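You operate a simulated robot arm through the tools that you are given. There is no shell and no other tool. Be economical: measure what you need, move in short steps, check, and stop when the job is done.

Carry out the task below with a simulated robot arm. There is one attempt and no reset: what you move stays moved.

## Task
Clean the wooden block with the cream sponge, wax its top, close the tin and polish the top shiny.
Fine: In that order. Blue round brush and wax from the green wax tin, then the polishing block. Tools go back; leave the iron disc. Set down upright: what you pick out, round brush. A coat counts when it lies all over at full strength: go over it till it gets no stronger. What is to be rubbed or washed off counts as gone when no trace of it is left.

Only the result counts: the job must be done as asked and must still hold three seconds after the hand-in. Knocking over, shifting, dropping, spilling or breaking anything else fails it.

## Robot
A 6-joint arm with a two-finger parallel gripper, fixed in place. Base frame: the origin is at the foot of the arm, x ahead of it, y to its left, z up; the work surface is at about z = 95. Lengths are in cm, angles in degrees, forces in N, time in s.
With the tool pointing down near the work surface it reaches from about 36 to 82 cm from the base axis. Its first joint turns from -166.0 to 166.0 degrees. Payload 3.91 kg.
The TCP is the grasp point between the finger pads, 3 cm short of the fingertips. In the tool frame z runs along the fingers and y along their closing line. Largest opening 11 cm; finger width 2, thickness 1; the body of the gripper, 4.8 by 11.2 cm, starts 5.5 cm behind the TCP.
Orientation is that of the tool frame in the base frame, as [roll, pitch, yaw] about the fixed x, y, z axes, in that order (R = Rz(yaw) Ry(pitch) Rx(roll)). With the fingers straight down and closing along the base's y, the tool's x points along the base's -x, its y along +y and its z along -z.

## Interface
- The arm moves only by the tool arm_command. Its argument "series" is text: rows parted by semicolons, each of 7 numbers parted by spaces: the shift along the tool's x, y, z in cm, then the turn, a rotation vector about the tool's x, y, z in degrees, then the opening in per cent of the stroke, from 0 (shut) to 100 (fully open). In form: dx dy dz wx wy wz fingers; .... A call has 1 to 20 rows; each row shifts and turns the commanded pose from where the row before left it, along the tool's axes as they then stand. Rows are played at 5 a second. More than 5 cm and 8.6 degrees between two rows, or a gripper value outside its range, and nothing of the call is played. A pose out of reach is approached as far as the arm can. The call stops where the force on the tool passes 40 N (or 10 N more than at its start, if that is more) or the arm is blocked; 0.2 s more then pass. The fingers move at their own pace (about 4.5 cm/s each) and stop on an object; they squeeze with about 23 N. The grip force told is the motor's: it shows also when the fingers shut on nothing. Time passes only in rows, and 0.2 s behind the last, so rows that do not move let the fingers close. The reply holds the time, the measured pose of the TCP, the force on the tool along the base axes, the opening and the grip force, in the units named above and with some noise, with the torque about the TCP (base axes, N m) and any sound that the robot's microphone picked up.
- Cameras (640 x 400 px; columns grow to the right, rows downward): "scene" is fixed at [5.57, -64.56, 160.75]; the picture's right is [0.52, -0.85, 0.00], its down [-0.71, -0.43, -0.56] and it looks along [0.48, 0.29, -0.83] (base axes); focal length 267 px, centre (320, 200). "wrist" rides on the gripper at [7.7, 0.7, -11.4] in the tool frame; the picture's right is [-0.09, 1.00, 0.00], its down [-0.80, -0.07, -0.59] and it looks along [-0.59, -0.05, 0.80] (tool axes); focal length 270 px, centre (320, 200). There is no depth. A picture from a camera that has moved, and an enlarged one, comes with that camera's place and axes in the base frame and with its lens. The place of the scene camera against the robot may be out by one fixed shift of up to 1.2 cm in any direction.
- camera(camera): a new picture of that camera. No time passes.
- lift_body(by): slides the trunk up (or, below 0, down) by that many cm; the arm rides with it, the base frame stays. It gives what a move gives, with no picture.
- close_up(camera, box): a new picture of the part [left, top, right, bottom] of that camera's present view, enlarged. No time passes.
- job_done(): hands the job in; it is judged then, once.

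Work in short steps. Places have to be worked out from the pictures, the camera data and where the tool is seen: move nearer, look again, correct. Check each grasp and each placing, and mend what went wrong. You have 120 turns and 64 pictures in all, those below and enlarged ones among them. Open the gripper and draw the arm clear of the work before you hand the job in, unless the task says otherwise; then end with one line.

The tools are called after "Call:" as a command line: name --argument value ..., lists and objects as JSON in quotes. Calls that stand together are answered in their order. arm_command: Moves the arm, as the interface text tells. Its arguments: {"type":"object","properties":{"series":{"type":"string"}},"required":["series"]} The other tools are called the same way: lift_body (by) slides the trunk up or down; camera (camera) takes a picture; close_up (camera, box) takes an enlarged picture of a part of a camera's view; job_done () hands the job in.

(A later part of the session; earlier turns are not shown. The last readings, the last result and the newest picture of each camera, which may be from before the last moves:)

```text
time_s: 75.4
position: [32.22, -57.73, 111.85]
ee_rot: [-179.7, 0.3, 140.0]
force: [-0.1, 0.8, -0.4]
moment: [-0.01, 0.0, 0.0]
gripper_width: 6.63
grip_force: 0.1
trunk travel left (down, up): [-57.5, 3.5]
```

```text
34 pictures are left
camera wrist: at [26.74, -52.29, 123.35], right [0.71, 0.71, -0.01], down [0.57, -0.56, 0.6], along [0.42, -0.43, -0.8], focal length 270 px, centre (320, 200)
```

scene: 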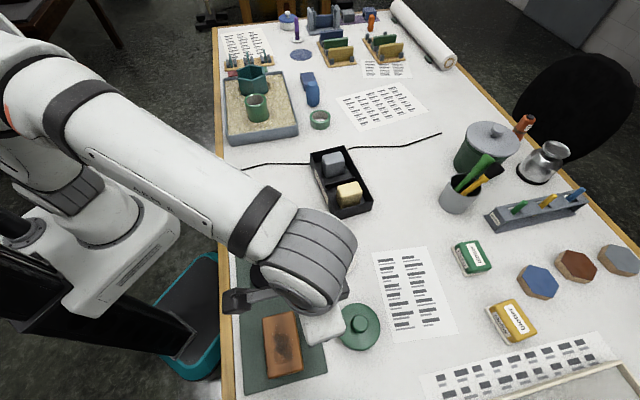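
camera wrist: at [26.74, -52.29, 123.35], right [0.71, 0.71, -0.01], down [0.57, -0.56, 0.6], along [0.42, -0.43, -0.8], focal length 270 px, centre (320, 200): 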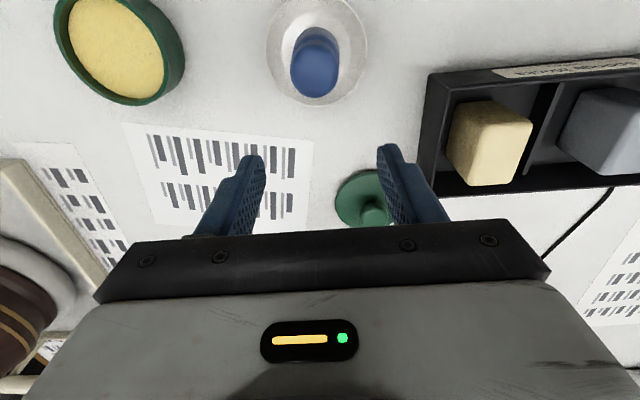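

Lid stands upright. The brush axis is near (29.35,-55.65) with its top at z≈102.5. I'll centre, descend around the handle and close.

Call:
arm_command --series "1.8 -0.1 0 0 0 0 60;1.75 -0.15 1 0 0 0 60;0 0 3 0 0 0 60;0 0 3 0 0 0 60;0 0 2 0 0 0 60;0 0 1.5 0 0 0 60;0 0 0 0 0 0 30;0 0 0 0 0 0 0;0 0 0 0 0 0 0;0 0 0 0 0 0 0;0 0 0 0 0 0 0"

Call:
camera --camera "wrist"

```text
time_s: 77.8
position: [29.28, -55.71, 101.34]
ee_rot: [-179.6, 0.2, 139.9]
force: [-0.3, 0.4, -0.2]
moment: [0.0, 0.03, -0.02]
gripper_width: 3.76
grip_force: 22.9
trunk travel left (down, up): [-57.5, 3.5]
```

```text
33 pictures are left
camera wrist: at [23.94, -50.33, 112.84], right [0.71, 0.71, -0.01], down [0.57, -0.56, 0.6], along [0.42, -0.43, -0.8], focal length 270 px, centre (320, 200)
```

wrist: 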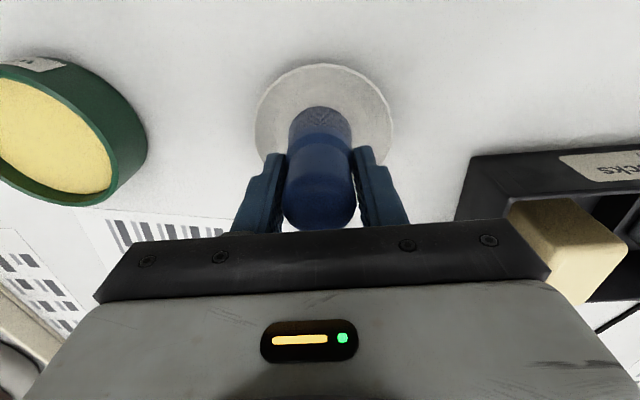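

Brush held (3.76 cm). I'll lift it gently and carry it to above the open wax tin.

Call:
arm_command --series "0 0 -0.5 0 0 0 0;0 0 -1 0 0 0 0;0 0 -2 0 0 0 0;0 0 -3 0 0 0 0;0 0 -2.5 0 0 0 0;0.2 -1.2 0 0 0 0 0;0.34 -2.32 0 0 0 0 0;0.34 -2.32 0 0 0 0 0;0.34 -2.32 0 0 0 0 0;0.34 -2.32 0 0 0 0 0;0.34 -2.32 0 0 0 0 0;0.34 -2.32 0 0 0 0 0;0.15 -1.2 0 0 0 0 0"

Call:
camera --camera "wrist"

```text
time_s: 80.6
position: [17.0, -66.96, 110.57]
ee_rot: [-179.8, 0.3, 140.0]
force: [0.1, -0.1, -1.1]
moment: [0.01, 0.03, -0.03]
gripper_width: 3.72
grip_force: 22.7
trunk travel left (down, up): [-57.5, 3.5]
```

```text
32 pictures are left
camera wrist: at [11.56, -61.49, 121.92], right [0.71, 0.71, -0.01], down [0.57, -0.56, 0.6], along [0.42, -0.43, -0.8], focal length 270 px, centre (320, 200)
```

wrist: 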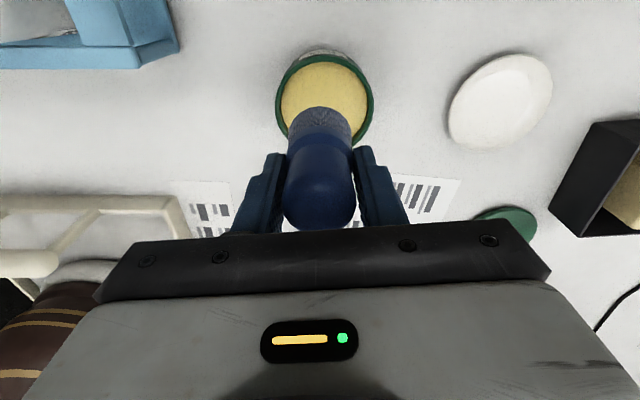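

The tin's centre is about (16.8,-66.5). Small correction, then down towards the wax.

Call:
arm_command --series "0.4 0.2 2 0 0 0 0;0 0 2.5 0 0 0 0;0 0 1.5 0 0 0 0;0 0 0.5 0 0 0 0;0 0 0 0 0 0 0"

Call:
arm_command --series "0 0 0.4 0 0 0 0;0 0 0 0 0 0 0"

Call:
arm_command --series "0 0 0.4 0 0 0 0;0 0 0 0 0 0 0"

```text
time_s: 81.8
position: [17.05, -66.57, 104.12]
ee_rot: [-179.7, 0.2, 140.0]
force: [0.1, 0.0, -0.2]
moment: [0.0, 0.0, -0.01]
gripper_width: 3.76
grip_force: 22.8
trunk travel left (down, up): [-57.5, 3.5]
```

```text
time_s: 82.4
position: [16.99, -66.59, 103.51]
ee_rot: [-179.7, 0.2, 140.0]
force: [-0.1, -0.1, -1.7]
moment: [-0.02, 0.01, 0.0]
gripper_width: 3.73
grip_force: 22.7
trunk travel left (down, up): [-57.5, 3.5]
```

```text
time_s: 83.0
position: [16.99, -66.59, 103.53]
ee_rot: [-179.3, 0.5, 140.0]
force: [1.4, -1.1, 20.7]
moment: [-0.02, 0.07, -0.01]
gripper_width: 3.74
grip_force: 22.9
trunk travel left (down, up): [-57.5, 3.5]
```

Touching the wax at about 20 N. I'll ease off a little and move the brush gently around in the wax.

Call:
arm_command --series "0 0 -0.2 0 0 0 0;0.5 0 0 0 0 0 0;0 0.5 0 0 0 0 0;-0.5 0 0 0 0 0 0;-0.5 0 0 0 0 0 0;0 -0.5 0 0 0 0 0;0 -0.5 0 0 0 0 0;0.5 0 0 0 0 0 0;0.5 0 0 0 0 0 0;0 0.5 0 0 0 0 0;-0.5 0 0 0 0 0 0"

Call:
arm_command --series "0 0 -1.5 0 0 0 0;0 0 -2.5 0 0 0 0;0 0 -2.5 0 0 0 0"

Call:
camera --camera "wrist"

```text
time_s: 85.4
position: [17.01, -66.33, 103.38]
ee_rot: [-179.7, 0.2, 140.0]
force: [-4.1, 2.2, 13.2]
moment: [0.14, 0.28, -0.03]
gripper_width: 3.73
grip_force: 22.8
trunk travel left (down, up): [-57.5, 3.5]
```

```text
time_s: 86.2
position: [16.78, -66.18, 109.85]
ee_rot: [-179.7, 0.2, 140.1]
force: [-0.9, -0.2, -1.3]
moment: [-0.02, 0.0, -0.02]
gripper_width: 3.74
grip_force: 23.6
trunk travel left (down, up): [-57.5, 3.5]
```

```text
31 pictures are left
camera wrist: at [11.28, -60.78, 121.37], right [0.71, 0.71, -0.01], down [0.57, -0.57, 0.6], along [0.42, -0.43, -0.8], focal length 270 px, centre (320, 200)
```

wrist: 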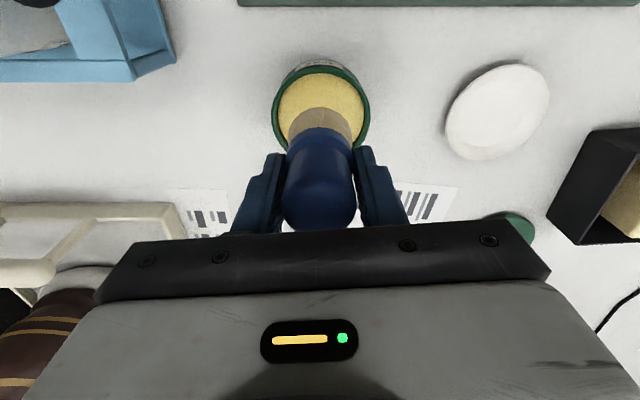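

The bristles now carry wax. I'll carry the brush over to the block centre, turning 5° to line up with its axes.

Call:
arm_command --series "1.2 0.1 0 0 0 0 0;2.4 0.25 0 0 0 0 0;2.4 0.25 0 0 0 0 0;2.4 0.25 0 0 0 0 0;2.4 0.25 0 0 0 0 0;2.4 0.25 0 0 0 0 0;1.5 0.15 0 0 0 5 0;0 0 2 0 0 0 0;0 0 1.5 0 0 0 0;0 0 0.6 0 0 0 0;0 0 0 0 0 0 0"

Call:
arm_command --series "0 0 0.4 0 0 0 0;0 0 0 0 0 0 0"

Call:
arm_command --series "0 0 0.4 0 0 0 0;0 0 0 0 0 0 0"

```text
time_s: 88.6
position: [6.47, -55.8, 105.86]
ee_rot: [-179.5, 0.5, 135.0]
force: [2.8, -0.2, 20.6]
moment: [0.05, -0.06, 0.01]
gripper_width: 3.74
grip_force: 23.3
trunk travel left (down, up): [-57.5, 3.5]
```

```text
time_s: 89.2
position: [6.51, -55.79, 105.44]
ee_rot: [-179.6, 0.4, 135.0]
force: [-2.5, -2.8, 22.6]
moment: [-0.09, 0.09, 0.03]
gripper_width: 3.76
grip_force: 23.3
trunk travel left (down, up): [-57.5, 3.5]
```

```text
time_s: 89.8
position: [6.56, -55.77, 105.04]
ee_rot: [-179.6, 0.5, 135.0]
force: [-3.3, -4.0, 25.3]
moment: [-0.14, 0.16, 0.03]
gripper_width: 3.82
grip_force: 22.9
trunk travel left (down, up): [-57.5, 3.5]
```

The brush touched sooner than expected and slid up slightly in the grip. I'll back off 0.25 cm and read the force.

Call:
arm_command --series "0 0 -0.2 0 0 0 0;0 0 0 0 0 0 0"

```text
time_s: 90.4
position: [6.68, -55.77, 105.0]
ee_rot: [-179.8, 0.2, 135.0]
force: [-4.8, -1.2, 11.3]
moment: [-0.08, 0.22, -0.03]
gripper_width: 3.83
grip_force: 23.3
trunk travel left (down, up): [-57.5, 3.5]
```

About 11 N now. I'll brush the first lane (near side), then the next lanes.

Call:
arm_command --series "1.15 0 0 0 0 0 0;1.15 0 0 0 0 0 0;0 1.2 0 0 0 0 0;0 1.2 0 0 0 0 0;0 1.2 0 0 0 0 0;0 1.2 0 0 0 0 0;0 -1.2 0 0 0 0 0;0 -1.2 0 0 0 0 0;0 -1.2 0 0 0 0 0;0 -1.2 0 0 0 0 0;0 -1.2 0 0 0 0 0;0 -1.2 0 0 0 0 0;0 -1.2 0 0 0 0 0;0 -1.2 0 0 0 0 0;-1.5 0 0 0 0 0 0"

Call:
camera --camera "wrist"

```text
time_s: 93.6
position: [2.82, -58.62, 105.06]
ee_rot: [-179.7, 0.2, 134.9]
force: [0.2, 0.0, -0.8]
moment: [-0.02, -0.04, 0.02]
gripper_width: 3.82
grip_force: 23.0
trunk travel left (down, up): [-57.5, 3.5]
```

```text
30 pictures are left
camera wrist: at [-2.18, -52.62, 116.52], right [0.77, 0.64, -0.01], down [0.52, -0.61, 0.6], along [0.38, -0.46, -0.8], focal length 270 px, centre (320, 200)
```

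wrist: 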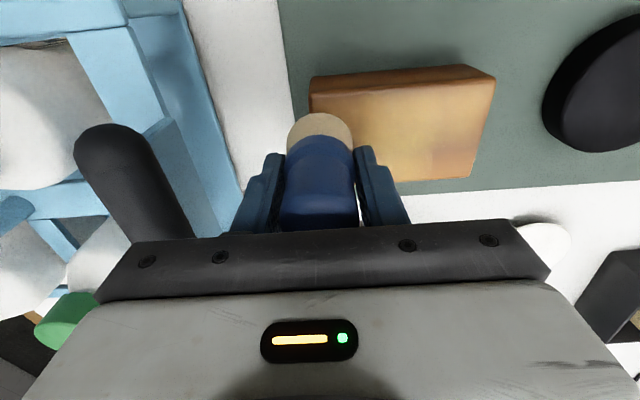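

Wax is going on, but the contact has become light here. I'll press 0.2 cm and run the next two lanes.

Call:
arm_command --series "0 0 0.2 0 0 0 0;0 1.2 0 0 0 0 0;0 1.2 0 0 0 0 0;0 1.2 0 0 0 0 0;0 1.2 0 0 0 0 0;0 1.2 0 0 0 0 0;0 1.2 0 0 0 0 0;0 1.2 0 0 0 0 0;0 1.2 0 0 0 0 0;-1.5 0 0 0 0 0 0;0 -1.2 0 0 0 0 0;0 -1.2 0 0 0 0 0;0 -1.2 0 0 0 0 0;0 -1.2 0 0 0 0 0"

```text
time_s: 96.6
position: [7.24, -56.05, 104.86]
ee_rot: [-179.5, 0.3, 134.9]
force: [2.2, 3.4, 11.4]
moment: [0.15, -0.12, -0.02]
gripper_width: 3.81
grip_force: 22.8
trunk travel left (down, up): [-57.5, 3.5]
```

Contact about 11 N. Continuing this lane and the far lane.

Call:
arm_command --series "0 -1.2 0 0 0 0 0;0 -1.2 0 0 0 0 0;0 -1.2 0 0 0 0 0;0 -1.2 0 0 0 0 0;-1.5 0 0 0 0 0 0;0 1.2 0 0 0 0 0;0 1.2 0 0 0 0 0;0 1.2 0 0 0 0 0;0 1.2 0 0 0 0 0;0 1.2 0 0 0 0 0;0 1.2 0 0 0 0 0;0 1.2 0 0 0 0 0;0 1.2 0 0 0 0 0;0 0 0 0 0 0 0"

Call:
camera --camera "wrist"

```text
time_s: 99.6
position: [11.49, -53.88, 105.06]
ee_rot: [-179.8, 0.4, 135.1]
force: [-4.3, -5.7, 21.4]
moment: [-0.13, 0.26, 0.06]
gripper_width: 3.81
grip_force: 23.1
trunk travel left (down, up): [-57.5, 3.5]
```

```text
29 pictures are left
camera wrist: at [6.49, -48.0, 116.32], right [0.77, 0.64, -0.01], down [0.52, -0.61, 0.6], along [0.38, -0.46, -0.8], focal length 270 px, centre (320, 200)
```

wrist: 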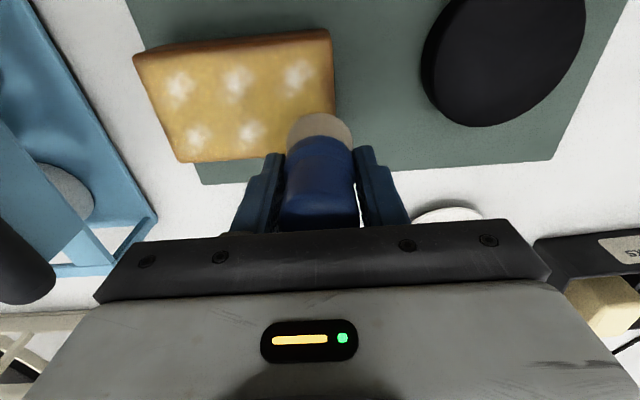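

The top is largely yellow with white waxy patches. I'll keep brushing over all lanes again to reach full strength.

Call:
arm_command --series "0 -1.2 0 0 0 0 0;0 -1.2 0 0 0 0 0;0 -1.2 0 0 0 0 0;0 -1.2 0 0 0 0 0;0 -1.2 0 0 0 0 0;0 -1.2 0 0 0 0 0;0 -1.2 0 0 0 0 0;0 -1.2 0 0 0 0 0;1.5 0 0 0 0 0 0;0 1.2 0 0 0 0 0;0 1.2 0 0 0 0 0;0 1.2 0 0 0 0 0;0 1.2 0 0 0 0 0;0 1.2 0 0 0 0 0;0 1.2 0 0 0 0 0;0 1.2 0 0 0 0 0;0 1.2 0 0 0 0 0;1.5 0 0 0 0 0 0"

Call:
arm_command --series "0 -1.2 0 0 0 0 0;0 -1.2 0 0 0 0 0;0 -1.2 0 0 0 0 0;0 -1.2 0 0 0 0 0;0 -1.2 0 0 0 0 0;0 -1.2 0 0 0 0 0;0 -1.2 0 0 0 0 0;0 -1.2 0 0 0 0 0;1.5 0 0 0 0 0 0;0 1.2 0 0 0 0 0;0 1.2 0 0 0 0 0;0 1.2 0 0 0 0 0;0 1.2 0 0 0 0 0;0 1.2 0 0 0 0 0;0 1.2 0 0 0 0 0;0 1.2 0 0 0 0 0;0 1.2 0 0 0 0 0"

Call:
arm_command --series "0 0 -2 0 0 0 0;0 0 -3 0 0 0 0;-2 1 -3 0 0 0 0;-2.5 1 0 0 0 0 0;-2.5 1 0 0 0 0 0;-2.5 1 0 0 0 0 0"

Call:
camera --camera "wrist"

```text
time_s: 103.4
position: [9.47, -51.79, 104.78]
ee_rot: [-179.6, 0.2, 135.0]
force: [0.7, 0.5, 11.0]
moment: [-0.1, -0.1, 0.03]
gripper_width: 3.83
grip_force: 23.2
trunk travel left (down, up): [-57.5, 3.5]
```

```text
time_s: 107.0
position: [8.43, -50.72, 104.77]
ee_rot: [-179.7, 0.3, 135.1]
force: [0.1, -0.5, 5.6]
moment: [-0.1, -0.05, 0.01]
gripper_width: 3.81
grip_force: 23.0
trunk travel left (down, up): [-57.5, 3.5]
```

```text
time_s: 108.4
position: [17.9, -54.73, 112.86]
ee_rot: [-179.7, 0.2, 135.0]
force: [0.6, -0.7, -0.5]
moment: [0.03, 0.01, 0.02]
gripper_width: 3.81
grip_force: 23.6
trunk travel left (down, up): [-57.5, 3.5]
```

```text
28 pictures are left
camera wrist: at [13.04, -48.83, 124.27], right [0.77, 0.64, -0.01], down [0.52, -0.61, 0.6], along [0.38, -0.46, -0.8], focal length 270 px, centre (320, 200)
```

wrist: 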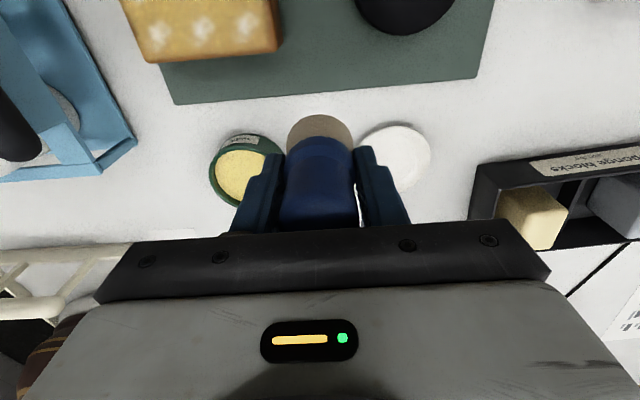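

Now a scene close-up of the block to judge the coat.

Call:
close_up --camera "scene" --box '[230, 290, 350, 390]'

```text
4.00 times, centred on (290, 340) of scene
camera zoom: at [5.57, -64.56, 160.75], right [0.52, -0.85, 0.0], down [-0.71, -0.43, -0.56], along [0.48, 0.29, -0.83], focal length 1069 px, centre (440, -360)
```

zoom: 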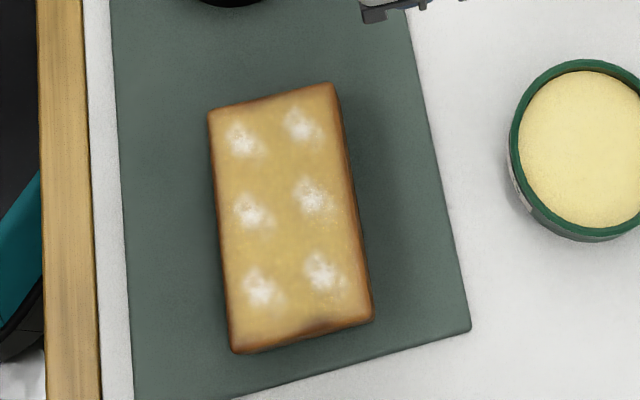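

The block hasn't moved. Coverage is good except for a darker patch at the lower end edge and slightly thin rims, so I'll reload the brush with wax and go over everything again with longer strokes.

Call:
arm_command --series "-1.3 -1.5 0 0 0 0 0;-2.1 -2.5 0 0 0 0 0;-2.1 -2.5 0 0 0 0 0;-2.1 -2.5 0 0 0 0 0;0 0 2.5 0 0 0 0;0 0 3 0 0 0 0;0 0 3 0 0 0 0;0 0 0.8 0 0 0 0;0 0 0 0 0 0 0"

```text
time_s: 110.4
position: [17.05, -66.58, 103.7]
ee_rot: [-179.7, 0.3, 135.1]
force: [-0.1, 0.0, -0.7]
moment: [0.0, 0.01, -0.02]
gripper_width: 3.84
grip_force: 23.4
trunk travel left (down, up): [-57.5, 3.5]
```

Call:
arm_command --series "0 0 0.4 0 0 0 0;0 0 0.3 0 0 0 0;0 0 0 0 0 0 0"

```text
time_s: 111.2
position: [17.04, -66.47, 103.01]
ee_rot: [-179.8, 0.2, 135.0]
force: [0.4, 1.2, -0.4]
moment: [0.02, -0.03, 0.02]
gripper_width: 3.81
grip_force: 23.0
trunk travel left (down, up): [-57.5, 3.5]
```

Call:
arm_command --series "0 0 0.3 0 0 0 0;0 0 0 0 0 0 0"

```text
time_s: 111.8
position: [16.99, -66.5, 102.62]
ee_rot: [-179.8, 0.2, 134.9]
force: [0.3, 0.4, -0.5]
moment: [0.01, -0.03, -0.01]
gripper_width: 3.84
grip_force: 23.1
trunk travel left (down, up): [-57.5, 3.5]
```

Call:
arm_command --series "0 0 0.25 0 0 0 0;0 0 0 0 0 0 0"

```text
time_s: 112.4
position: [16.9, -66.51, 102.38]
ee_rot: [-179.7, 0.2, 135.1]
force: [-0.4, -0.4, -0.9]
moment: [0.04, -0.04, 0.02]
gripper_width: 3.84
grip_force: 23.0
trunk travel left (down, up): [-57.5, 3.5]
```

Call:
arm_command --series "0 0 0.25 0 0 0 0;0 0 0 0 0 0 0"

```text
time_s: 113.0
position: [16.99, -66.42, 102.28]
ee_rot: [-179.5, 0.3, 135.0]
force: [-1.5, 0.2, 12.6]
moment: [0.14, -0.09, -0.01]
gripper_width: 3.81
grip_force: 23.1
trunk travel left (down, up): [-57.5, 3.5]
```

Touching wax at 12 N. A short swirl, then back over to the block, stopping above its surface.

Call:
arm_command --series "0.5 0 0 0 0 0 0;0 0.5 0 0 0 0 0;-0.5 0 0 0 0 0 0;-0.5 -0.5 0 0 0 0 0;0 -0.5 0 0 0 0 0;0.5 0.5 0 0 0 0 0;0 0 -2 0 0 0 0;0 0 -3 0 0 0 0;0 0 -2.5 0 0 0 0;1.5 0 0 0 0 0 0;2.5 0.1 0 0 0 0 0;2.5 0.1 0 0 0 0 0;2.5 0.1 0 0 0 0 0;2.5 0 0 0 0 0 0;2 0 0 0 0 0 0;1.5 0 2 0 0 0 0;0 0 1.8 0 0 0 0;0 0 0 0 0 0 0"

```text
time_s: 116.8
position: [6.68, -55.21, 105.68]
ee_rot: [-179.7, 0.3, 134.9]
force: [-0.3, -0.4, 0.2]
moment: [0.01, -0.02, -0.03]
gripper_width: 3.83
grip_force: 22.6
trunk travel left (down, up): [-57.5, 3.5]
```

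Call:
arm_command --series "0 -0.4 0.5 0 0 0 0;0 0 0.3 0 0 0 0;0 0 0.2 0 0 0 0;0 0 0 0 0 0 0"

```text
time_s: 117.8
position: [6.38, -55.65, 104.86]
ee_rot: [-179.5, 0.3, 135.0]
force: [0.0, 0.5, 13.3]
moment: [0.03, -0.06, 0.03]
gripper_width: 3.84
grip_force: 23.3
trunk travel left (down, up): [-57.5, 3.5]
```

Contact 13 N at the centre. Brushing lanes with longer strokes now.

Call:
arm_command --series "1.2 0 0 0 0 0 0;1.2 0 0 0 0 0 0;0 1.35 0 0 0 0 0;0 1.35 0 0 0 0 0;0 1.35 0 0 0 0 0;0 1.35 0 0 0 0 0;0 -1.35 0 0 0 0 0;0 -1.35 0 0 0 0 0;0 -1.35 0 0 0 0 0;0 -1.35 0 0 0 0 0;0 -1.35 0 0 0 0 0;0 -1.35 0 0 0 0 0;0 -1.35 0 0 0 0 0;0 -1.35 0 0 0 0 0;-1.6 0 0.05 0 0 0 0"

Call:
arm_command --series "0 1.35 0 0 0 0 0;0 1.35 0 0 0 0 0;0 1.35 0 0 0 0 0;0 1.35 0 0 0 0 0;0 1.35 0 0 0 0 0;0 1.35 0 0 0 0 0;0 1.35 0 0 0 0 0;0 1.35 0 0 0 0 0;-1.6 0 0 0 0 0 0;0 -1.35 0 0 0 0 0;0 -1.35 0 0 0 0 0;0 -1.35 0 0 0 0 0;0 -1.35 0 0 0 0 0"

```text
time_s: 121.0
position: [2.02, -59.05, 104.67]
ee_rot: [-179.6, 0.3, 134.9]
force: [1.0, -1.7, 2.8]
moment: [-0.04, -0.06, -0.02]
gripper_width: 3.85
grip_force: 22.9
trunk travel left (down, up): [-57.5, 3.5]
```

```text
time_s: 123.8
position: [6.82, -56.54, 104.76]
ee_rot: [-179.6, 0.3, 135.0]
force: [2.8, 4.2, 12.7]
moment: [0.22, -0.12, -0.02]
gripper_width: 3.83
grip_force: 22.7
trunk travel left (down, up): [-57.5, 3.5]
```

Steady contact. Finishing this lane, a cross sweep at the lower end, then the far lane and a cross sweep at the other end.

Call:
arm_command --series "0 -1.35 0.05 0 0 0 0;0 -1.35 0 0 0 0 0;0 -1.35 0 0 0 0 0;0 -1.2 0 0 0 0 0;1.6 0 0 0 0 0 0;1.6 0 0 0 0 0 0;-1.6 0 0 0 0 0 0;-1.6 0 0 0 0 0 0;-1.6 0 0 0 0 0 0;0 1.35 0 0 0 0 0;0 1.35 0 0 0 0 0;0 1.35 0 0 0 0 0;0 1.35 0 0 0 0 0;0 1.35 0 0 0 0 0;0 1.35 0 0 0 0 0;0 1.35 0 0 0 0 0;0 1.2 0 0 0 0 0;1.6 0 0 0 0 0 0;1.6 0 0 0 0 0 0;1.6 0 0 0 0 0 0"

Call:
arm_command --series "0 0 -2 0 0 0 0;0 0 -3 0 0 0 0;-2 1 -3 0 0 0 0;-2.5 1 0 0 0 0 0;-2.5 1 0 0 0 0 0;-2.5 1 0 0 0 0 0"

Call:
close_up --camera "scene" --box '[230, 290, 350, 390]'

```text
time_s: 128.0
position: [8.6, -50.18, 104.76]
ee_rot: [-179.6, 0.2, 135.0]
force: [2.1, -2.4, 17.5]
moment: [-0.1, -0.03, 0.03]
gripper_width: 3.86
grip_force: 22.8
trunk travel left (down, up): [-57.5, 3.5]
```

```text
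time_s: 129.4
position: [18.2, -54.27, 112.6]
ee_rot: [-179.8, 0.2, 135.0]
force: [-0.3, -1.1, 0.2]
moment: [-0.03, 0.03, 0.02]
gripper_width: 3.87
grip_force: 22.9
trunk travel left (down, up): [-57.5, 3.5]
```

```text
4.00 times, centred on (290, 340) of scene
camera zoom: at [5.57, -64.56, 160.75], right [0.52, -0.85, 0.0], down [-0.71, -0.43, -0.56], along [0.48, 0.29, -0.83], focal length 1069 px, centre (440, -360)
```

zoom: 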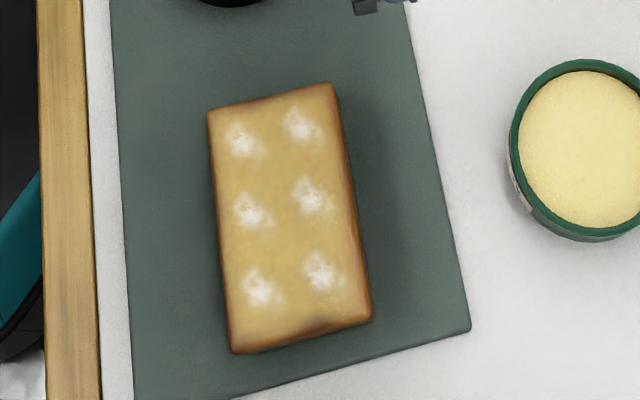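

No change from the last round, so the coat is saturated all over and the block has stayed in place. I'll take the brush back above its saucer.

Call:
arm_command --series "-1.4 1.1 0 0 0 0 0;-2.5 1.9 0 0 0 0 0;-2.5 1.9 0 0 0 0 0;-2.45 1.9 0 0 0 0 0;0 0 2.5 0 0 0 0;0 0 3 0 0 0 0;0 0 1.5 0 0 0 0;0 0 0 0 0 0 0"

Call:
camera --camera "wrist"

```text
time_s: 131.2
position: [28.94, -55.69, 105.58]
ee_rot: [-179.7, 0.1, 135.0]
force: [-0.4, 0.2, -0.3]
moment: [0.0, 0.01, -0.02]
gripper_width: 3.86
grip_force: 23.0
trunk travel left (down, up): [-57.5, 3.5]
```

```text
25 pictures are left
camera wrist: at [24.04, -49.72, 117.07], right [0.77, 0.64, -0.01], down [0.52, -0.61, 0.6], along [0.38, -0.46, -0.8], focal length 270 px, centre (320, 200)
```

wrist: 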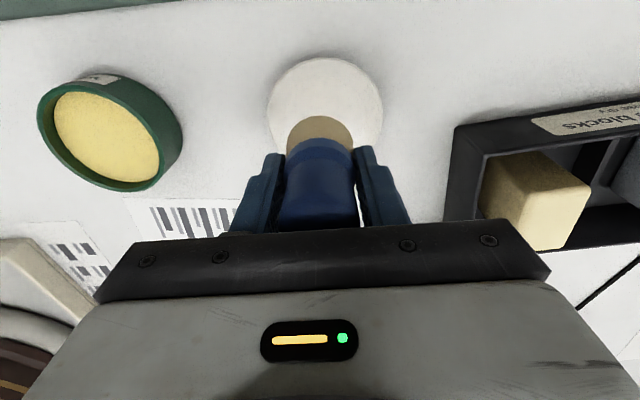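

Above the saucer. Small shift and down to near contact.

Call:
arm_command --series "-0.24 0.24 2 0 0 0 0;0 0 2 0 0 0 0;0 0 0.5 0 0 0 0;0 0 0 0 0 0 0"

```text
time_s: 132.2
position: [29.46, -55.7, 101.18]
ee_rot: [-179.7, 0.3, 135.0]
force: [0.1, -0.7, 0.6]
moment: [-0.01, -0.01, 0.0]
gripper_width: 3.82
grip_force: 22.8
trunk travel left (down, up): [-57.5, 3.5]
```

Call:
arm_command --series "0 0 0.4 0 0 0 0;0 0 0.3 0 0 0 0;0 0 0 0 0 0 0"

```text
time_s: 133.0
position: [29.6, -55.73, 100.43]
ee_rot: [-179.7, 0.3, 135.1]
force: [-0.2, 0.3, 0.1]
moment: [0.0, 0.02, -0.01]
gripper_width: 3.83
grip_force: 23.0
trunk travel left (down, up): [-57.5, 3.5]
```

Call:
arm_command --series "0.1 -0.1 0.25 0 0 0 0;0 0 0 0 0 0 0"

```text
time_s: 133.6
position: [29.29, -55.71, 100.12]
ee_rot: [-179.8, 0.3, 134.9]
force: [-0.2, 0.7, -0.3]
moment: [0.0, -0.03, -0.03]
gripper_width: 3.8
grip_force: 23.2
trunk travel left (down, up): [-57.5, 3.5]
```

Call:
arm_command --series "0 0 0.2 0 0 0 0;0 0 0 0 0 0 0"

```text
time_s: 134.2
position: [29.4, -55.76, 100.14]
ee_rot: [-179.6, 0.5, 135.0]
force: [-0.3, -1.6, 12.0]
moment: [-0.01, -0.05, -0.01]
gripper_width: 3.84
grip_force: 22.9
trunk travel left (down, up): [-57.5, 3.5]
```

Brush rests on the saucer (12 N). I'll release, rise straight up and look back at it.

Call:
arm_command --series "0 0 -0.1 0 0 0 0;0 0 0 0 0 0 36;0 0 0 0 0 0 60;0 0 0 0 0 0 60;0 0 -1.5 0 0 0 60;0 0 -3 0 0 0 60;0 0 -3.5 0 0 0 60;0 0 -4 0 0 0 60;-2.7 0.9 0 0 0 0 60;-2.7 0.9 0 0 0 0 60;-2.7 0.9 0 0 0 0 60;-2.7 0.9 0 0 0 0 60"

Call:
camera --camera "wrist"

```text
time_s: 136.8
position: [39.51, -60.66, 111.93]
ee_rot: [-179.7, 0.2, 135.0]
force: [0.4, -0.7, -0.6]
moment: [0.01, 0.0, 0.0]
gripper_width: 6.59
grip_force: 0.2
trunk travel left (down, up): [-57.5, 3.5]
```

```text
24 pictures are left
camera wrist: at [34.51, -54.84, 123.43], right [0.77, 0.64, -0.01], down [0.52, -0.61, 0.6], along [0.38, -0.46, -0.8], focal length 270 px, centre (320, 200)
```

wrist: 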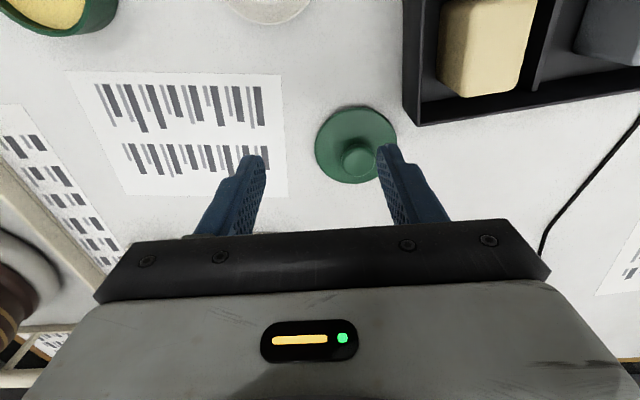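

The lid shows upright, at roughly (45.2,-62.5). I'll move above it, lower, and look again for exact centring.

Call:
arm_command --series "-1.8 0.9 0 0 0 0 60;-1.8 0.9 2 0 0 0 60;-1.7 0.8 2 0 0 -5 60;0 0 3 0 0 0 60"

Call:
camera --camera "wrist"

```text
time_s: 137.8
position: [45.11, -62.63, 105.26]
ee_rot: [-179.7, 0.2, 140.1]
force: [0.3, -0.8, -0.5]
moment: [0.02, 0.0, 0.01]
gripper_width: 6.58
grip_force: 0.0
trunk travel left (down, up): [-57.5, 3.5]
```

```text
23 pictures are left
camera wrist: at [39.67, -57.22, 116.62], right [0.71, 0.71, -0.01], down [0.57, -0.56, 0.6], along [0.42, -0.43, -0.8], focal length 270 px, centre (320, 200)
```

wrist: 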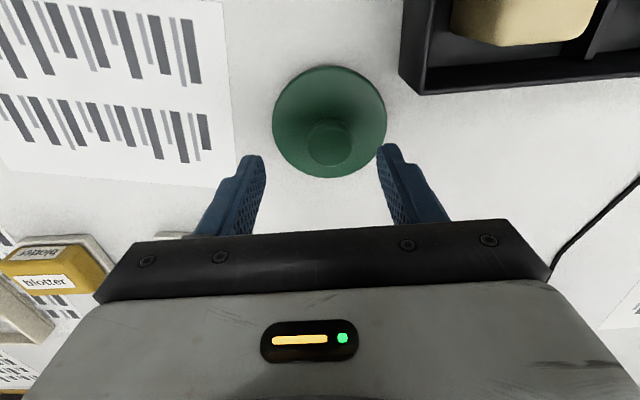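

The knob is about 0.55 cm to the hand's +y. Correcting, descending around it and closing.

Call:
arm_command --series "-0.2 0.55 1.5 0 0 0 60;0 0 2 0 0 0 60;0 0 1.6 0 0 0 60;0 0 0.3 0 0 0 60;0 0 0 0 0 0 30;0 0 0 0 0 0 0;0 0 0 0 0 0 0;0 0 0 0 0 0 0;0 0 0 0 0 0 0"

```text
time_s: 139.8
position: [45.51, -62.34, 99.71]
ee_rot: [-179.7, 0.2, 140.0]
force: [-0.5, 0.3, -0.2]
moment: [-0.01, 0.01, -0.01]
gripper_width: 3.23
grip_force: 23.1
trunk travel left (down, up): [-57.5, 3.5]
```

Knob gripped. Lifting the lid and carrying it back to above the tin.

Call:
arm_command --series "0 0 -1 0 0 0 0;0 0 -2 0 0 0 0;0 0 -3 0 0 0 0;0 0 -3.5 0 0 0 0;0 0 -3 0 0 0 0;0.9 -1 0 0 0 0 0;1.65 -1.86 0 0 0 0 0;1.65 -1.86 0 0 0 0 0;1.65 -1.86 0 0 0 0 0;1.65 -1.86 0 0 0 0 0;1.65 -1.86 0 0 0 0 0;1.65 -1.86 0 0 0 0 0;1.65 -1.86 0 0 0 0 0;1.65 -1.86 0 0 0 0 0;1.65 -1.86 0 0 0 0 0;1.65 -1.86 0 0 0 0 0;1.65 -1.86 0 0 0 0 0;0 0 3 0 0 0 0;0 0 2 0 0 0 0"

Call:
camera --camera "wrist"

```text
time_s: 143.8
position: [17.12, -66.48, 107.29]
ee_rot: [-179.7, 0.2, 139.9]
force: [0.2, -0.3, -0.3]
moment: [0.02, 0.0, -0.01]
gripper_width: 3.21
grip_force: 23.1
trunk travel left (down, up): [-57.5, 3.5]
```

```text
22 pictures are left
camera wrist: at [11.67, -60.95, 118.63], right [0.71, 0.71, -0.01], down [0.57, -0.56, 0.6], along [0.42, -0.43, -0.8], focal length 270 px, centre (320, 200)
```

wrist: 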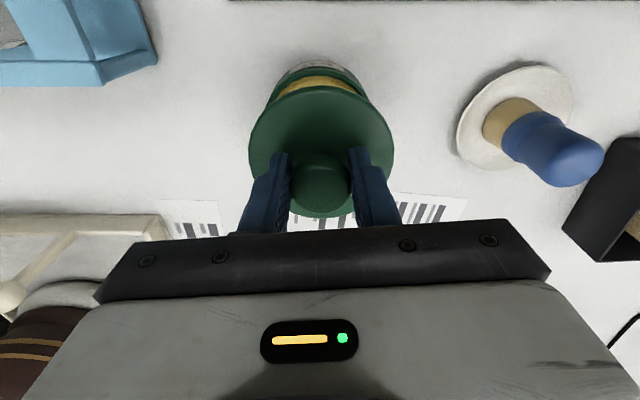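

The brush stands upright on its saucer, and the lid lines up with the tin. I'll correct to the original grip position and lower.

Call:
arm_command --series "0.06 -0.19 1.5 0 0 0 0;0 0 1.5 0 0 0 0;0 0 0.5 0 0 0 0;0 0 0 0 0 0 0"

```text
time_s: 144.8
position: [17.06, -66.77, 103.8]
ee_rot: [-179.7, 0.1, 140.0]
force: [-0.2, -0.4, -0.4]
moment: [0.01, -0.04, 0.01]
gripper_width: 3.22
grip_force: 22.6
trunk travel left (down, up): [-57.5, 3.5]
```

Call:
arm_command --series "0.15 0.05 0.4 0 0 0 0;0 0 0.3 0 0 0 0;0 0 0 0 0 0 0"

```text
time_s: 145.6
position: [16.95, -66.55, 103.17]
ee_rot: [-179.6, 0.2, 139.9]
force: [0.3, 0.0, -0.6]
moment: [0.01, -0.03, 0.0]
gripper_width: 3.23
grip_force: 23.4
trunk travel left (down, up): [-57.5, 3.5]
```

Call:
arm_command --series "0 0 0.25 0 0 0 0;0 0 0 0 0 0 0"

```text
time_s: 146.2
position: [16.92, -66.67, 102.8]
ee_rot: [-179.8, 0.3, 140.0]
force: [0.3, -0.1, -0.3]
moment: [-0.01, -0.02, -0.02]
gripper_width: 3.22
grip_force: 23.1
trunk travel left (down, up): [-57.5, 3.5]
```

Call:
arm_command --series "0 0 0.25 0 0 0 0;0 0 0 0 0 0 0"

```text
time_s: 146.8
position: [17.01, -66.6, 102.74]
ee_rot: [-179.6, 0.2, 140.0]
force: [-0.1, 1.8, 5.8]
moment: [0.02, 0.0, 0.04]
gripper_width: 3.25
grip_force: 22.4
trunk travel left (down, up): [-57.5, 3.5]
```

Contact at 6 N. Pressing down further until it snaps.

Call:
arm_command --series "0 0 0.15 0 0 0 0;0 0 0.15 0 0 0 0;0 0 0 0 0 0 0"

```text
time_s: 147.6
position: [16.94, -66.69, 102.49]
ee_rot: [-179.3, 0.5, 139.9]
force: [6.0, -3.2, 28.6]
moment: [-0.19, -0.24, -0.02]
gripper_width: 3.27
grip_force: 22.7
trunk travel left (down, up): [-57.5, 3.5]
```

No snap yet; pressing a little more.

Call:
arm_command --series "0 0 0.2 0 0 0 0;0 0 0.2 0 0 0 0;0 0 0 0 0 0 0"

```text
time_s: 148.4
position: [16.97, -66.68, 102.34]
ee_rot: [-179.3, 0.6, 139.9]
force: [-0.4, 1.0, 11.0]
moment: [0.46, -0.09, 0.04]
gripper_width: 3.21
grip_force: 22.8
trunk travel left (down, up): [-57.5, 3.5]
stopped in row 3: the force on the tool passed its limit at 40 N (the readings are from after the stop); the commanded pose is now the measured one
```

The force reached 40 N without a snap sound. I'll open, rise a bit and look how the lid sits.

Call:
arm_command --series "0 0 0 0 0 0 30;0 0 0 0 0 0 60;0 0 0 0 0 0 60;0 0 -2 0 0 0 60;-1.5 0 -2.5 0 0 0 60;-2 0 -1 0 0 0 60"

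Call:
close_up --camera "wrist" --box '[220, 0, 460, 200]'

Call:
close_up --camera "scene" --box '[310, 270, 410, 370]'

```text
time_s: 149.8
position: [19.68, -69.02, 107.45]
ee_rot: [-179.6, 0.4, 139.9]
force: [0.7, -0.6, 0.1]
moment: [0.0, 0.03, 0.01]
gripper_width: 6.61
grip_force: 0.0
trunk travel left (down, up): [-57.5, 3.5]
heard: snap
```

```text
2.00 times, centred on (340, 100) of wrist
camera zoom: at [14.12, -63.49, 118.9], right [0.71, 0.71, -0.01], down [0.57, -0.56, 0.6], along [0.42, -0.43, -0.8], focal length 541 px, centre (280, 400)
```

zoom: 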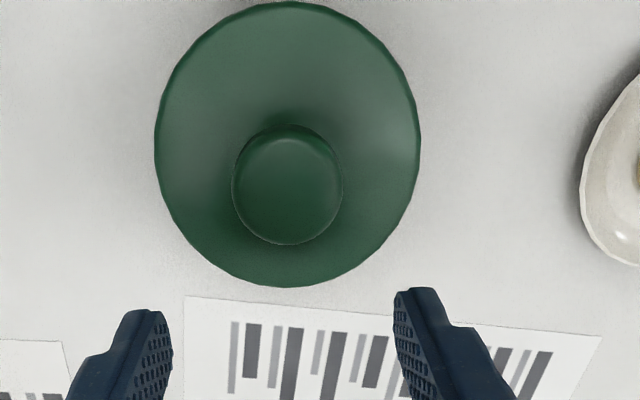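

```text
4.00 times, centred on (360, 320) of scene
camera zoom: at [5.57, -64.56, 160.75], right [0.52, -0.85, 0.0], down [-0.71, -0.43, -0.56], along [0.48, 0.29, -0.83], focal length 1069 px, centre (160, -280)
```

zoom: 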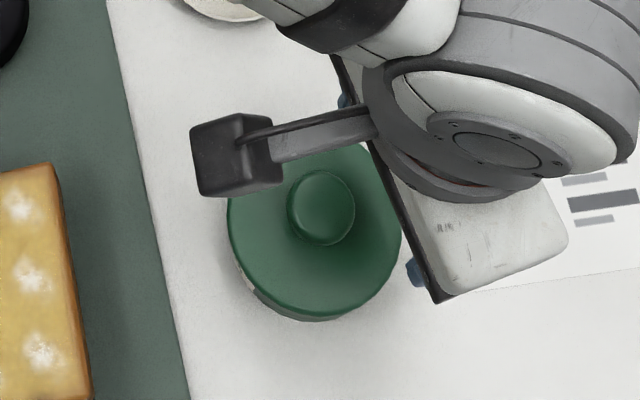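

A snap was heard only now, so I need to know if it clicked shut or popped. I'll move the arm out of the line of sight and compare the lid with the earlier closed view.

Call:
arm_command --series "-1 2 -3 0 0 0 60;-1 3 -2 0 0 0 60;0 3 0 0 0 0 60;0 3 0 0 0 0 60;0 3 0 0 0 0 60"

Call:
close_up --camera "scene" --box '[310, 290, 410, 370]'

```text
time_s: 151.0
position: [30.33, -59.5, 112.57]
ee_rot: [-179.4, 0.5, 140.0]
force: [-0.4, -0.3, 0.1]
moment: [-0.01, -0.01, 0.01]
gripper_width: 6.61
grip_force: 0.1
trunk travel left (down, up): [-57.5, 3.5]
```

```text
5.00 times, centred on (360, 330) of scene
camera zoom: at [5.57, -64.56, 160.75], right [0.52, -0.85, 0.0], down [-0.71, -0.43, -0.56], along [0.48, 0.29, -0.83], focal length 1336 px, centre (120, -450)
```

zoom: 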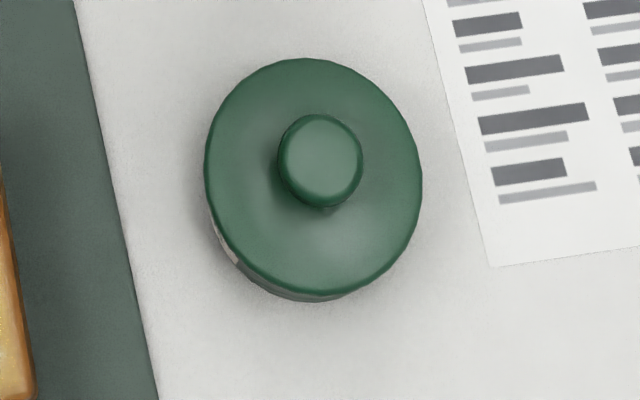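

Compared with the earlier closed view the lid seems about 1.5 px higher, so it may not be seated. I'll press on the knob from above with the shut fingertips.

Call:
arm_command --series "0.925 -2.32 0 0 0 0 0;0.925 -2.32 0 0 0 0 0;0.925 -2.32 0 0 0 0 0;0.925 -2.32 0 0 0 0 0;0.925 -2.32 0 0 0 0 0;0.925 -2.32 0 0 0 0 0;0 0 3 0 0 0 0;0 0 2.6 0 0 0 0;0 0 0.5 0 0 0 0;0 0 0 0 0 0 0"

Call:
close_up --camera "wrist" --box '[220, 50, 420, 250]'

```text
time_s: 153.2
position: [16.93, -66.64, 106.56]
ee_rot: [-179.4, 0.5, 140.0]
force: [0.6, -1.0, -0.6]
moment: [-0.03, 0.01, -0.04]
gripper_width: 0.01
grip_force: 23.0
trunk travel left (down, up): [-57.5, 3.5]
```

```text
2.00 times, centred on (320, 150) of wrist
camera zoom: at [11.43, -61.14, 118.0], right [0.71, 0.71, -0.01], down [0.57, -0.56, 0.6], along [0.42, -0.43, -0.8], focal length 541 px, centre (320, 300)
```

zoom: 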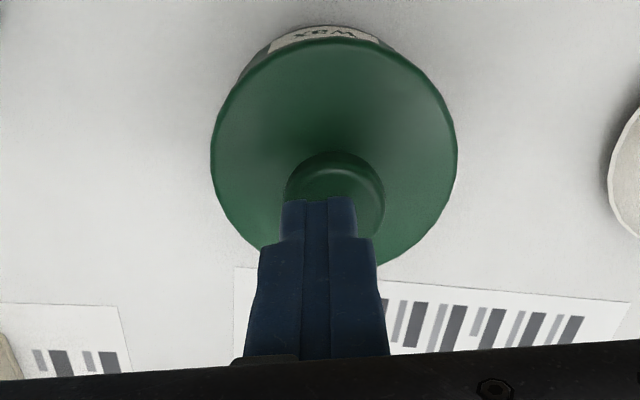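

The lid sits about 0.4 cm off to one side of the tin, so it is not snapped on. I'll re-grip the knob at the tin-centred pose to pull it back to centre.

Call:
arm_command --series "0 0 -1.5 0 0 0 60;0 0 0 0 0 0 60;0 0 0 0 0 0 60;0 0 0 0 0 0 60;0 0 2.5 0 0 0 60;0 0 2.4 0 0 0 60;0 0 0 0 0 0 40;0 0 0 0 0 0 30;0 0 0 0 0 0 0;0 0 0 0 0 0 0;0 0 0 0 0 0 0"

```text
time_s: 155.6
position: [17.06, -66.57, 103.26]
ee_rot: [-179.5, 0.5, 140.0]
force: [-0.2, -1.0, 2.3]
moment: [-0.05, 0.04, -0.01]
gripper_width: 3.24
grip_force: 23.3
trunk travel left (down, up): [-57.5, 3.5]
heard: snap
```

Another snap on closing. I'll probe with a gentle 0.2 cm pull upward: if the lid is on, a pulling force should show.

Call:
arm_command --series "0 0 -0.1 0 0 0 0;0 0 0 0 0 0 0"

Call:
close_up --camera "wrist" --box '[220, 50, 420, 250]'

```text
time_s: 156.2
position: [17.07, -66.59, 103.26]
ee_rot: [-179.4, 0.5, 140.0]
force: [-1.0, 0.0, 0.0]
moment: [-0.01, -0.02, -0.01]
gripper_width: 3.24
grip_force: 23.0
trunk travel left (down, up): [-57.5, 3.5]
```

```text
2.00 times, centred on (320, 150) of wrist
camera zoom: at [11.54, -60.94, 114.67], right [0.71, 0.71, -0.01], down [0.57, -0.56, 0.6], along [0.42, -0.43, -0.8], focal length 541 px, centre (320, 300)
```

zoom: 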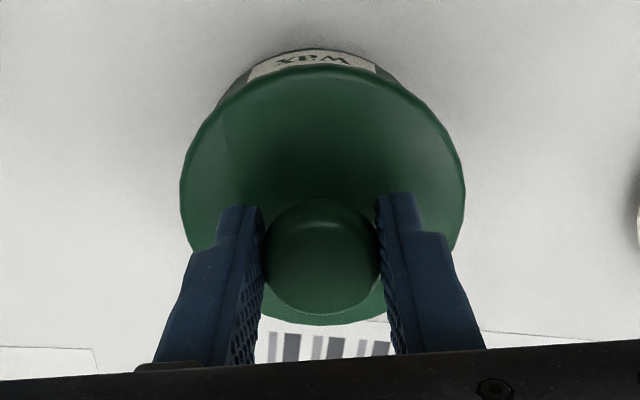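

Call:
arm_command --series "0 0 -0.2 0 0 0 0;0 0 0 0 0 0 0"

```text
time_s: 156.8
position: [16.95, -66.49, 103.56]
ee_rot: [-179.3, 0.5, 140.1]
force: [-0.5, 0.4, -1.0]
moment: [-0.02, -0.02, 0.0]
gripper_width: 3.22
grip_force: 23.3
trunk travel left (down, up): [-57.5, 3.5]
```

No pull: the lid is loose. The tin seems ~0.2 cm to the hand's -y, so I'll shift by that, then lower and press in small steps listening for the snap.

Call:
arm_command --series "0 -0.2 0 0 0 0 0;0 0 0.3 0 0 0 0;0 0 0.2 0 0 0 0;0 0 0 0 0 0 0"

```text
time_s: 157.8
position: [16.88, -66.71, 103.29]
ee_rot: [-179.4, 0.6, 139.9]
force: [0.6, 0.2, 11.7]
moment: [0.05, 0.02, -0.02]
gripper_width: 3.24
grip_force: 22.3
trunk travel left (down, up): [-57.5, 3.5]
```

Call:
arm_command --series "0 0 0.15 0 0 0 0;0 0 0 0 0 0 0"

```text
time_s: 158.4
position: [16.8, -66.69, 103.24]
ee_rot: [-179.2, 0.8, 140.0]
force: [4.6, -2.3, 28.2]
moment: [-0.14, -0.21, 0.02]
gripper_width: 3.26
grip_force: 22.4
trunk travel left (down, up): [-57.5, 3.5]
```

Call:
arm_command --series "0 0 0.15 0 0 0 0;0 0 0 0 0 0 0"

```text
time_s: 159.0
position: [16.72, -66.75, 102.83]
ee_rot: [-179.3, 0.7, 140.0]
force: [2.1, -7.3, 28.7]
moment: [-0.28, -0.18, -0.01]
gripper_width: 3.22
grip_force: 22.8
trunk travel left (down, up): [-57.5, 3.5]
```

The fingers slide at ~28 N. I'll relieve the load, open gently, then press on the knob's top with shut fingers.

Call:
arm_command --series "0 0 -0.2 0 0 0 0;0 0 0 0 0 0 32;0 0 0 0 0 0 36;0 0 0 0 0 0 42;0 0 0 0 0 0 50;0 0 -1.5 0 0 0 50;0 0 -2.5 0 0 0 50;0 0 0 0 0 0 0;0 0 0 0 0 0 0;0 0 0 0 0 0 0;0 0 0 0 0 0 0;0 0 0 0 0 0 0"

Call:
close_up --camera "wrist" --box '[220, 50, 420, 250]'

```text
time_s: 161.6
position: [16.96, -66.87, 106.84]
ee_rot: [-179.5, 0.6, 140.0]
force: [-0.4, 0.8, 0.2]
moment: [-0.01, 0.01, 0.02]
gripper_width: 0.0
grip_force: 22.7
trunk travel left (down, up): [-57.5, 3.5]
heard: snap
```

```text
2.00 times, centred on (320, 150) of wrist
camera zoom: at [11.45, -61.29, 118.32], right [0.71, 0.71, -0.01], down [0.57, -0.56, 0.6], along [0.42, -0.43, -0.8], focal length 541 px, centre (320, 300)
```

zoom: 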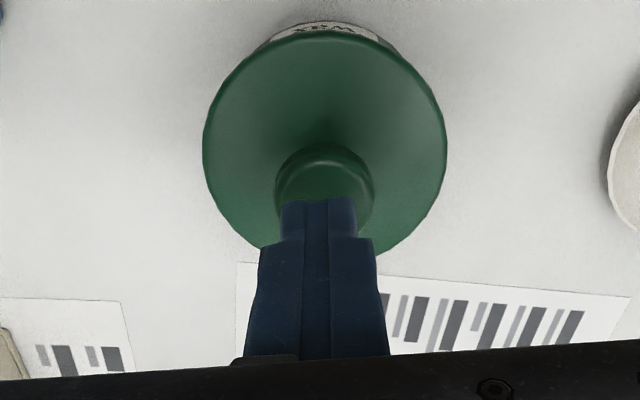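

The snap came on release and the lid is now concentric with the tin, so it latches when let go: closed. I'll rise and move towards the orange felt-based block, checking both it and the lid with pictures.

Call:
arm_command --series "0 0 -4 0 0 0 0;0 0 -4 0 0 0 30;1.05 4.19 0 0 0 0 60;1.05 4.19 0 0 0 0 60;1.05 4.19 0 0 0 0 60;1.05 4.19 0 0 0 0 60;1.05 4.19 0 0 0 0 60;1.05 4.19 0 0 0 0 60;1.05 4.19 0 0 0 0 60;1.05 4.19 0 0 0 0 60;1.05 4.19 0 0 0 0 60"

Call:
close_up --camera "scene" --box '[310, 290, 410, 370]'

Call:
camera --camera "wrist"

```text
time_s: 164.0
position: [34.35, -31.77, 114.21]
ee_rot: [-179.5, 0.5, 140.1]
force: [-0.2, -0.5, -0.6]
moment: [-0.01, 0.01, -0.01]
gripper_width: 6.6
grip_force: 0.1
trunk travel left (down, up): [-57.5, 3.5]
```

```text
5.00 times, centred on (360, 330) of scene
camera zoom: at [5.57, -64.56, 160.75], right [0.52, -0.85, 0.0], down [-0.71, -0.43, -0.56], along [0.48, 0.29, -0.83], focal length 1336 px, centre (120, -450)
```

zoom: 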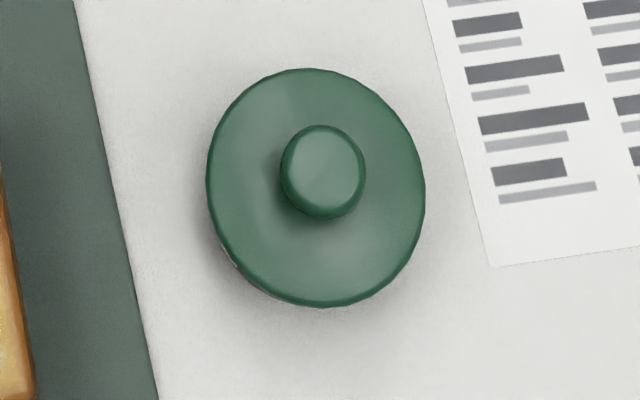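

```text
14 pictures are left
camera wrist: at [28.82, -26.2, 125.6], right [0.71, 0.71, -0.01], down [0.57, -0.56, 0.6], along [0.42, -0.43, -0.8], focal length 270 px, centre (320, 200)
```

wrist: 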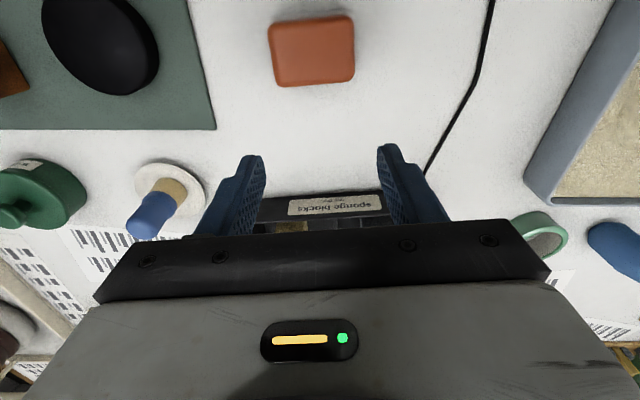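

The lid matches the original closed view now, so the tin is shut. The orange felt-based block (the others are labelled blotters) is at about (31,-29.5), 7 × 4.4 cm with its long side along the closing line. I'll open fully, centre and descend to TCP z≈99.5, then close.

Call:
arm_command --series "2 -0.2 0 0 0 0 100;2.05 -0.25 0 0 0 0 100;0 0 3 0 0 0 100;0 0 3 0 0 0 100;0 0 3 0 0 0 100;0 0 3 0 0 0 100;0 0 2.2 0 0 0 100;0 0 0.5 0 0 0 100;0 0 0 0 0 0 100"

Call:
camera --camera "wrist"

```text
time_s: 166.0
position: [30.53, -29.79, 99.41]
ee_rot: [-179.4, 0.3, 140.0]
force: [-0.6, -0.7, 0.9]
moment: [0.02, 0.02, 0.02]
gripper_width: 10.95
grip_force: 0.1
trunk travel left (down, up): [-57.5, 3.5]
```

```text
13 pictures are left
camera wrist: at [24.95, -24.11, 110.88], right [0.71, 0.71, -0.01], down [0.57, -0.56, 0.6], along [0.42, -0.43, -0.8], focal length 270 px, centre (320, 200)
```

wrist: 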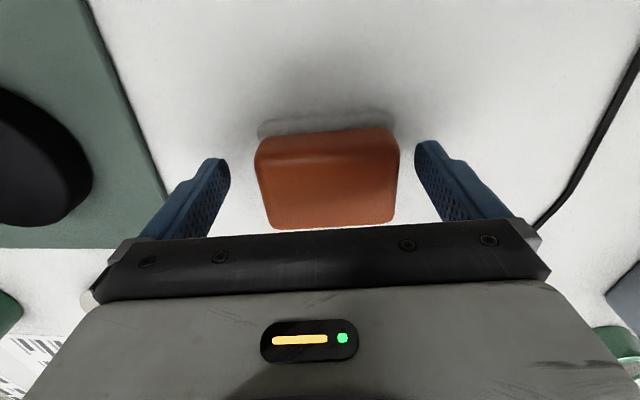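

The block lies about 0.9 cm towards the hand's -x; I'll shift by that and close.

Call:
arm_command --series "-0.9 0.1 0 0 0 0 100;0 0 0 0 0 0 80;0 0 0 0 0 0 60;0 0 0 0 0 0 40;0 0 0 0 0 0 40;0 0 0 0 0 0 40;0 0 0 0 0 0 40"

```text
time_s: 167.6
position: [31.04, -30.18, 99.45]
ee_rot: [-179.4, 0.4, 140.1]
force: [-0.2, 0.5, 0.2]
moment: [0.01, 0.0, 0.03]
gripper_width: 7.9
grip_force: 23.1
trunk travel left (down, up): [-57.5, 3.5]
```

Width 7.9 cm, wider than estimated, so the block is probably lower than I thought. I'll open slightly, go 0.5 cm lower for a better hold and close again.

Call:
arm_command --series "0 0 0 0 0 0 85;0 0 0 0 0 0 85;0 0 0.5 0 0 0 85;0 0 0 0 0 0 60;0 0 0 0 0 0 40;0 0 0 0 0 0 40;0 0 0 0 0 0 40;0 0 0 0 0 0 40"

Call:
arm_command --series "0 0 -0.5 0 0 0 40;0 0 -0.8 0 0 0 40;0 0 -1 0 0 0 40;0 0 -1.5 0 0 0 40;0 0 -2 0 0 0 40"

Call:
camera --camera "wrist"

```text
time_s: 169.4
position: [31.12, -30.21, 98.99]
ee_rot: [-179.4, 0.5, 140.0]
force: [-0.4, -0.9, 0.6]
moment: [-0.01, 0.01, -0.01]
gripper_width: 7.95
grip_force: 23.1
trunk travel left (down, up): [-57.5, 3.5]
```

```text
time_s: 170.6
position: [31.27, -30.24, 104.96]
ee_rot: [-179.4, 0.5, 140.0]
force: [0.1, 0.1, -1.1]
moment: [-0.01, -0.02, -0.04]
gripper_width: 7.92
grip_force: 22.9
trunk travel left (down, up): [-57.5, 3.5]
```

```text
12 pictures are left
camera wrist: at [25.64, -24.68, 116.19], right [0.71, 0.71, -0.01], down [0.57, -0.56, 0.6], along [0.42, -0.43, -0.8], focal length 270 px, centre (320, 200)
```

wrist: 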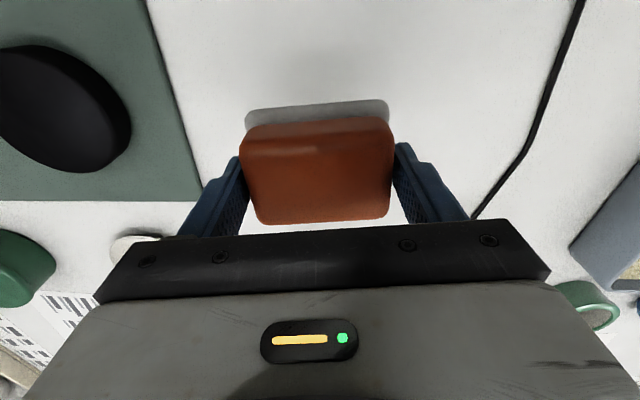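

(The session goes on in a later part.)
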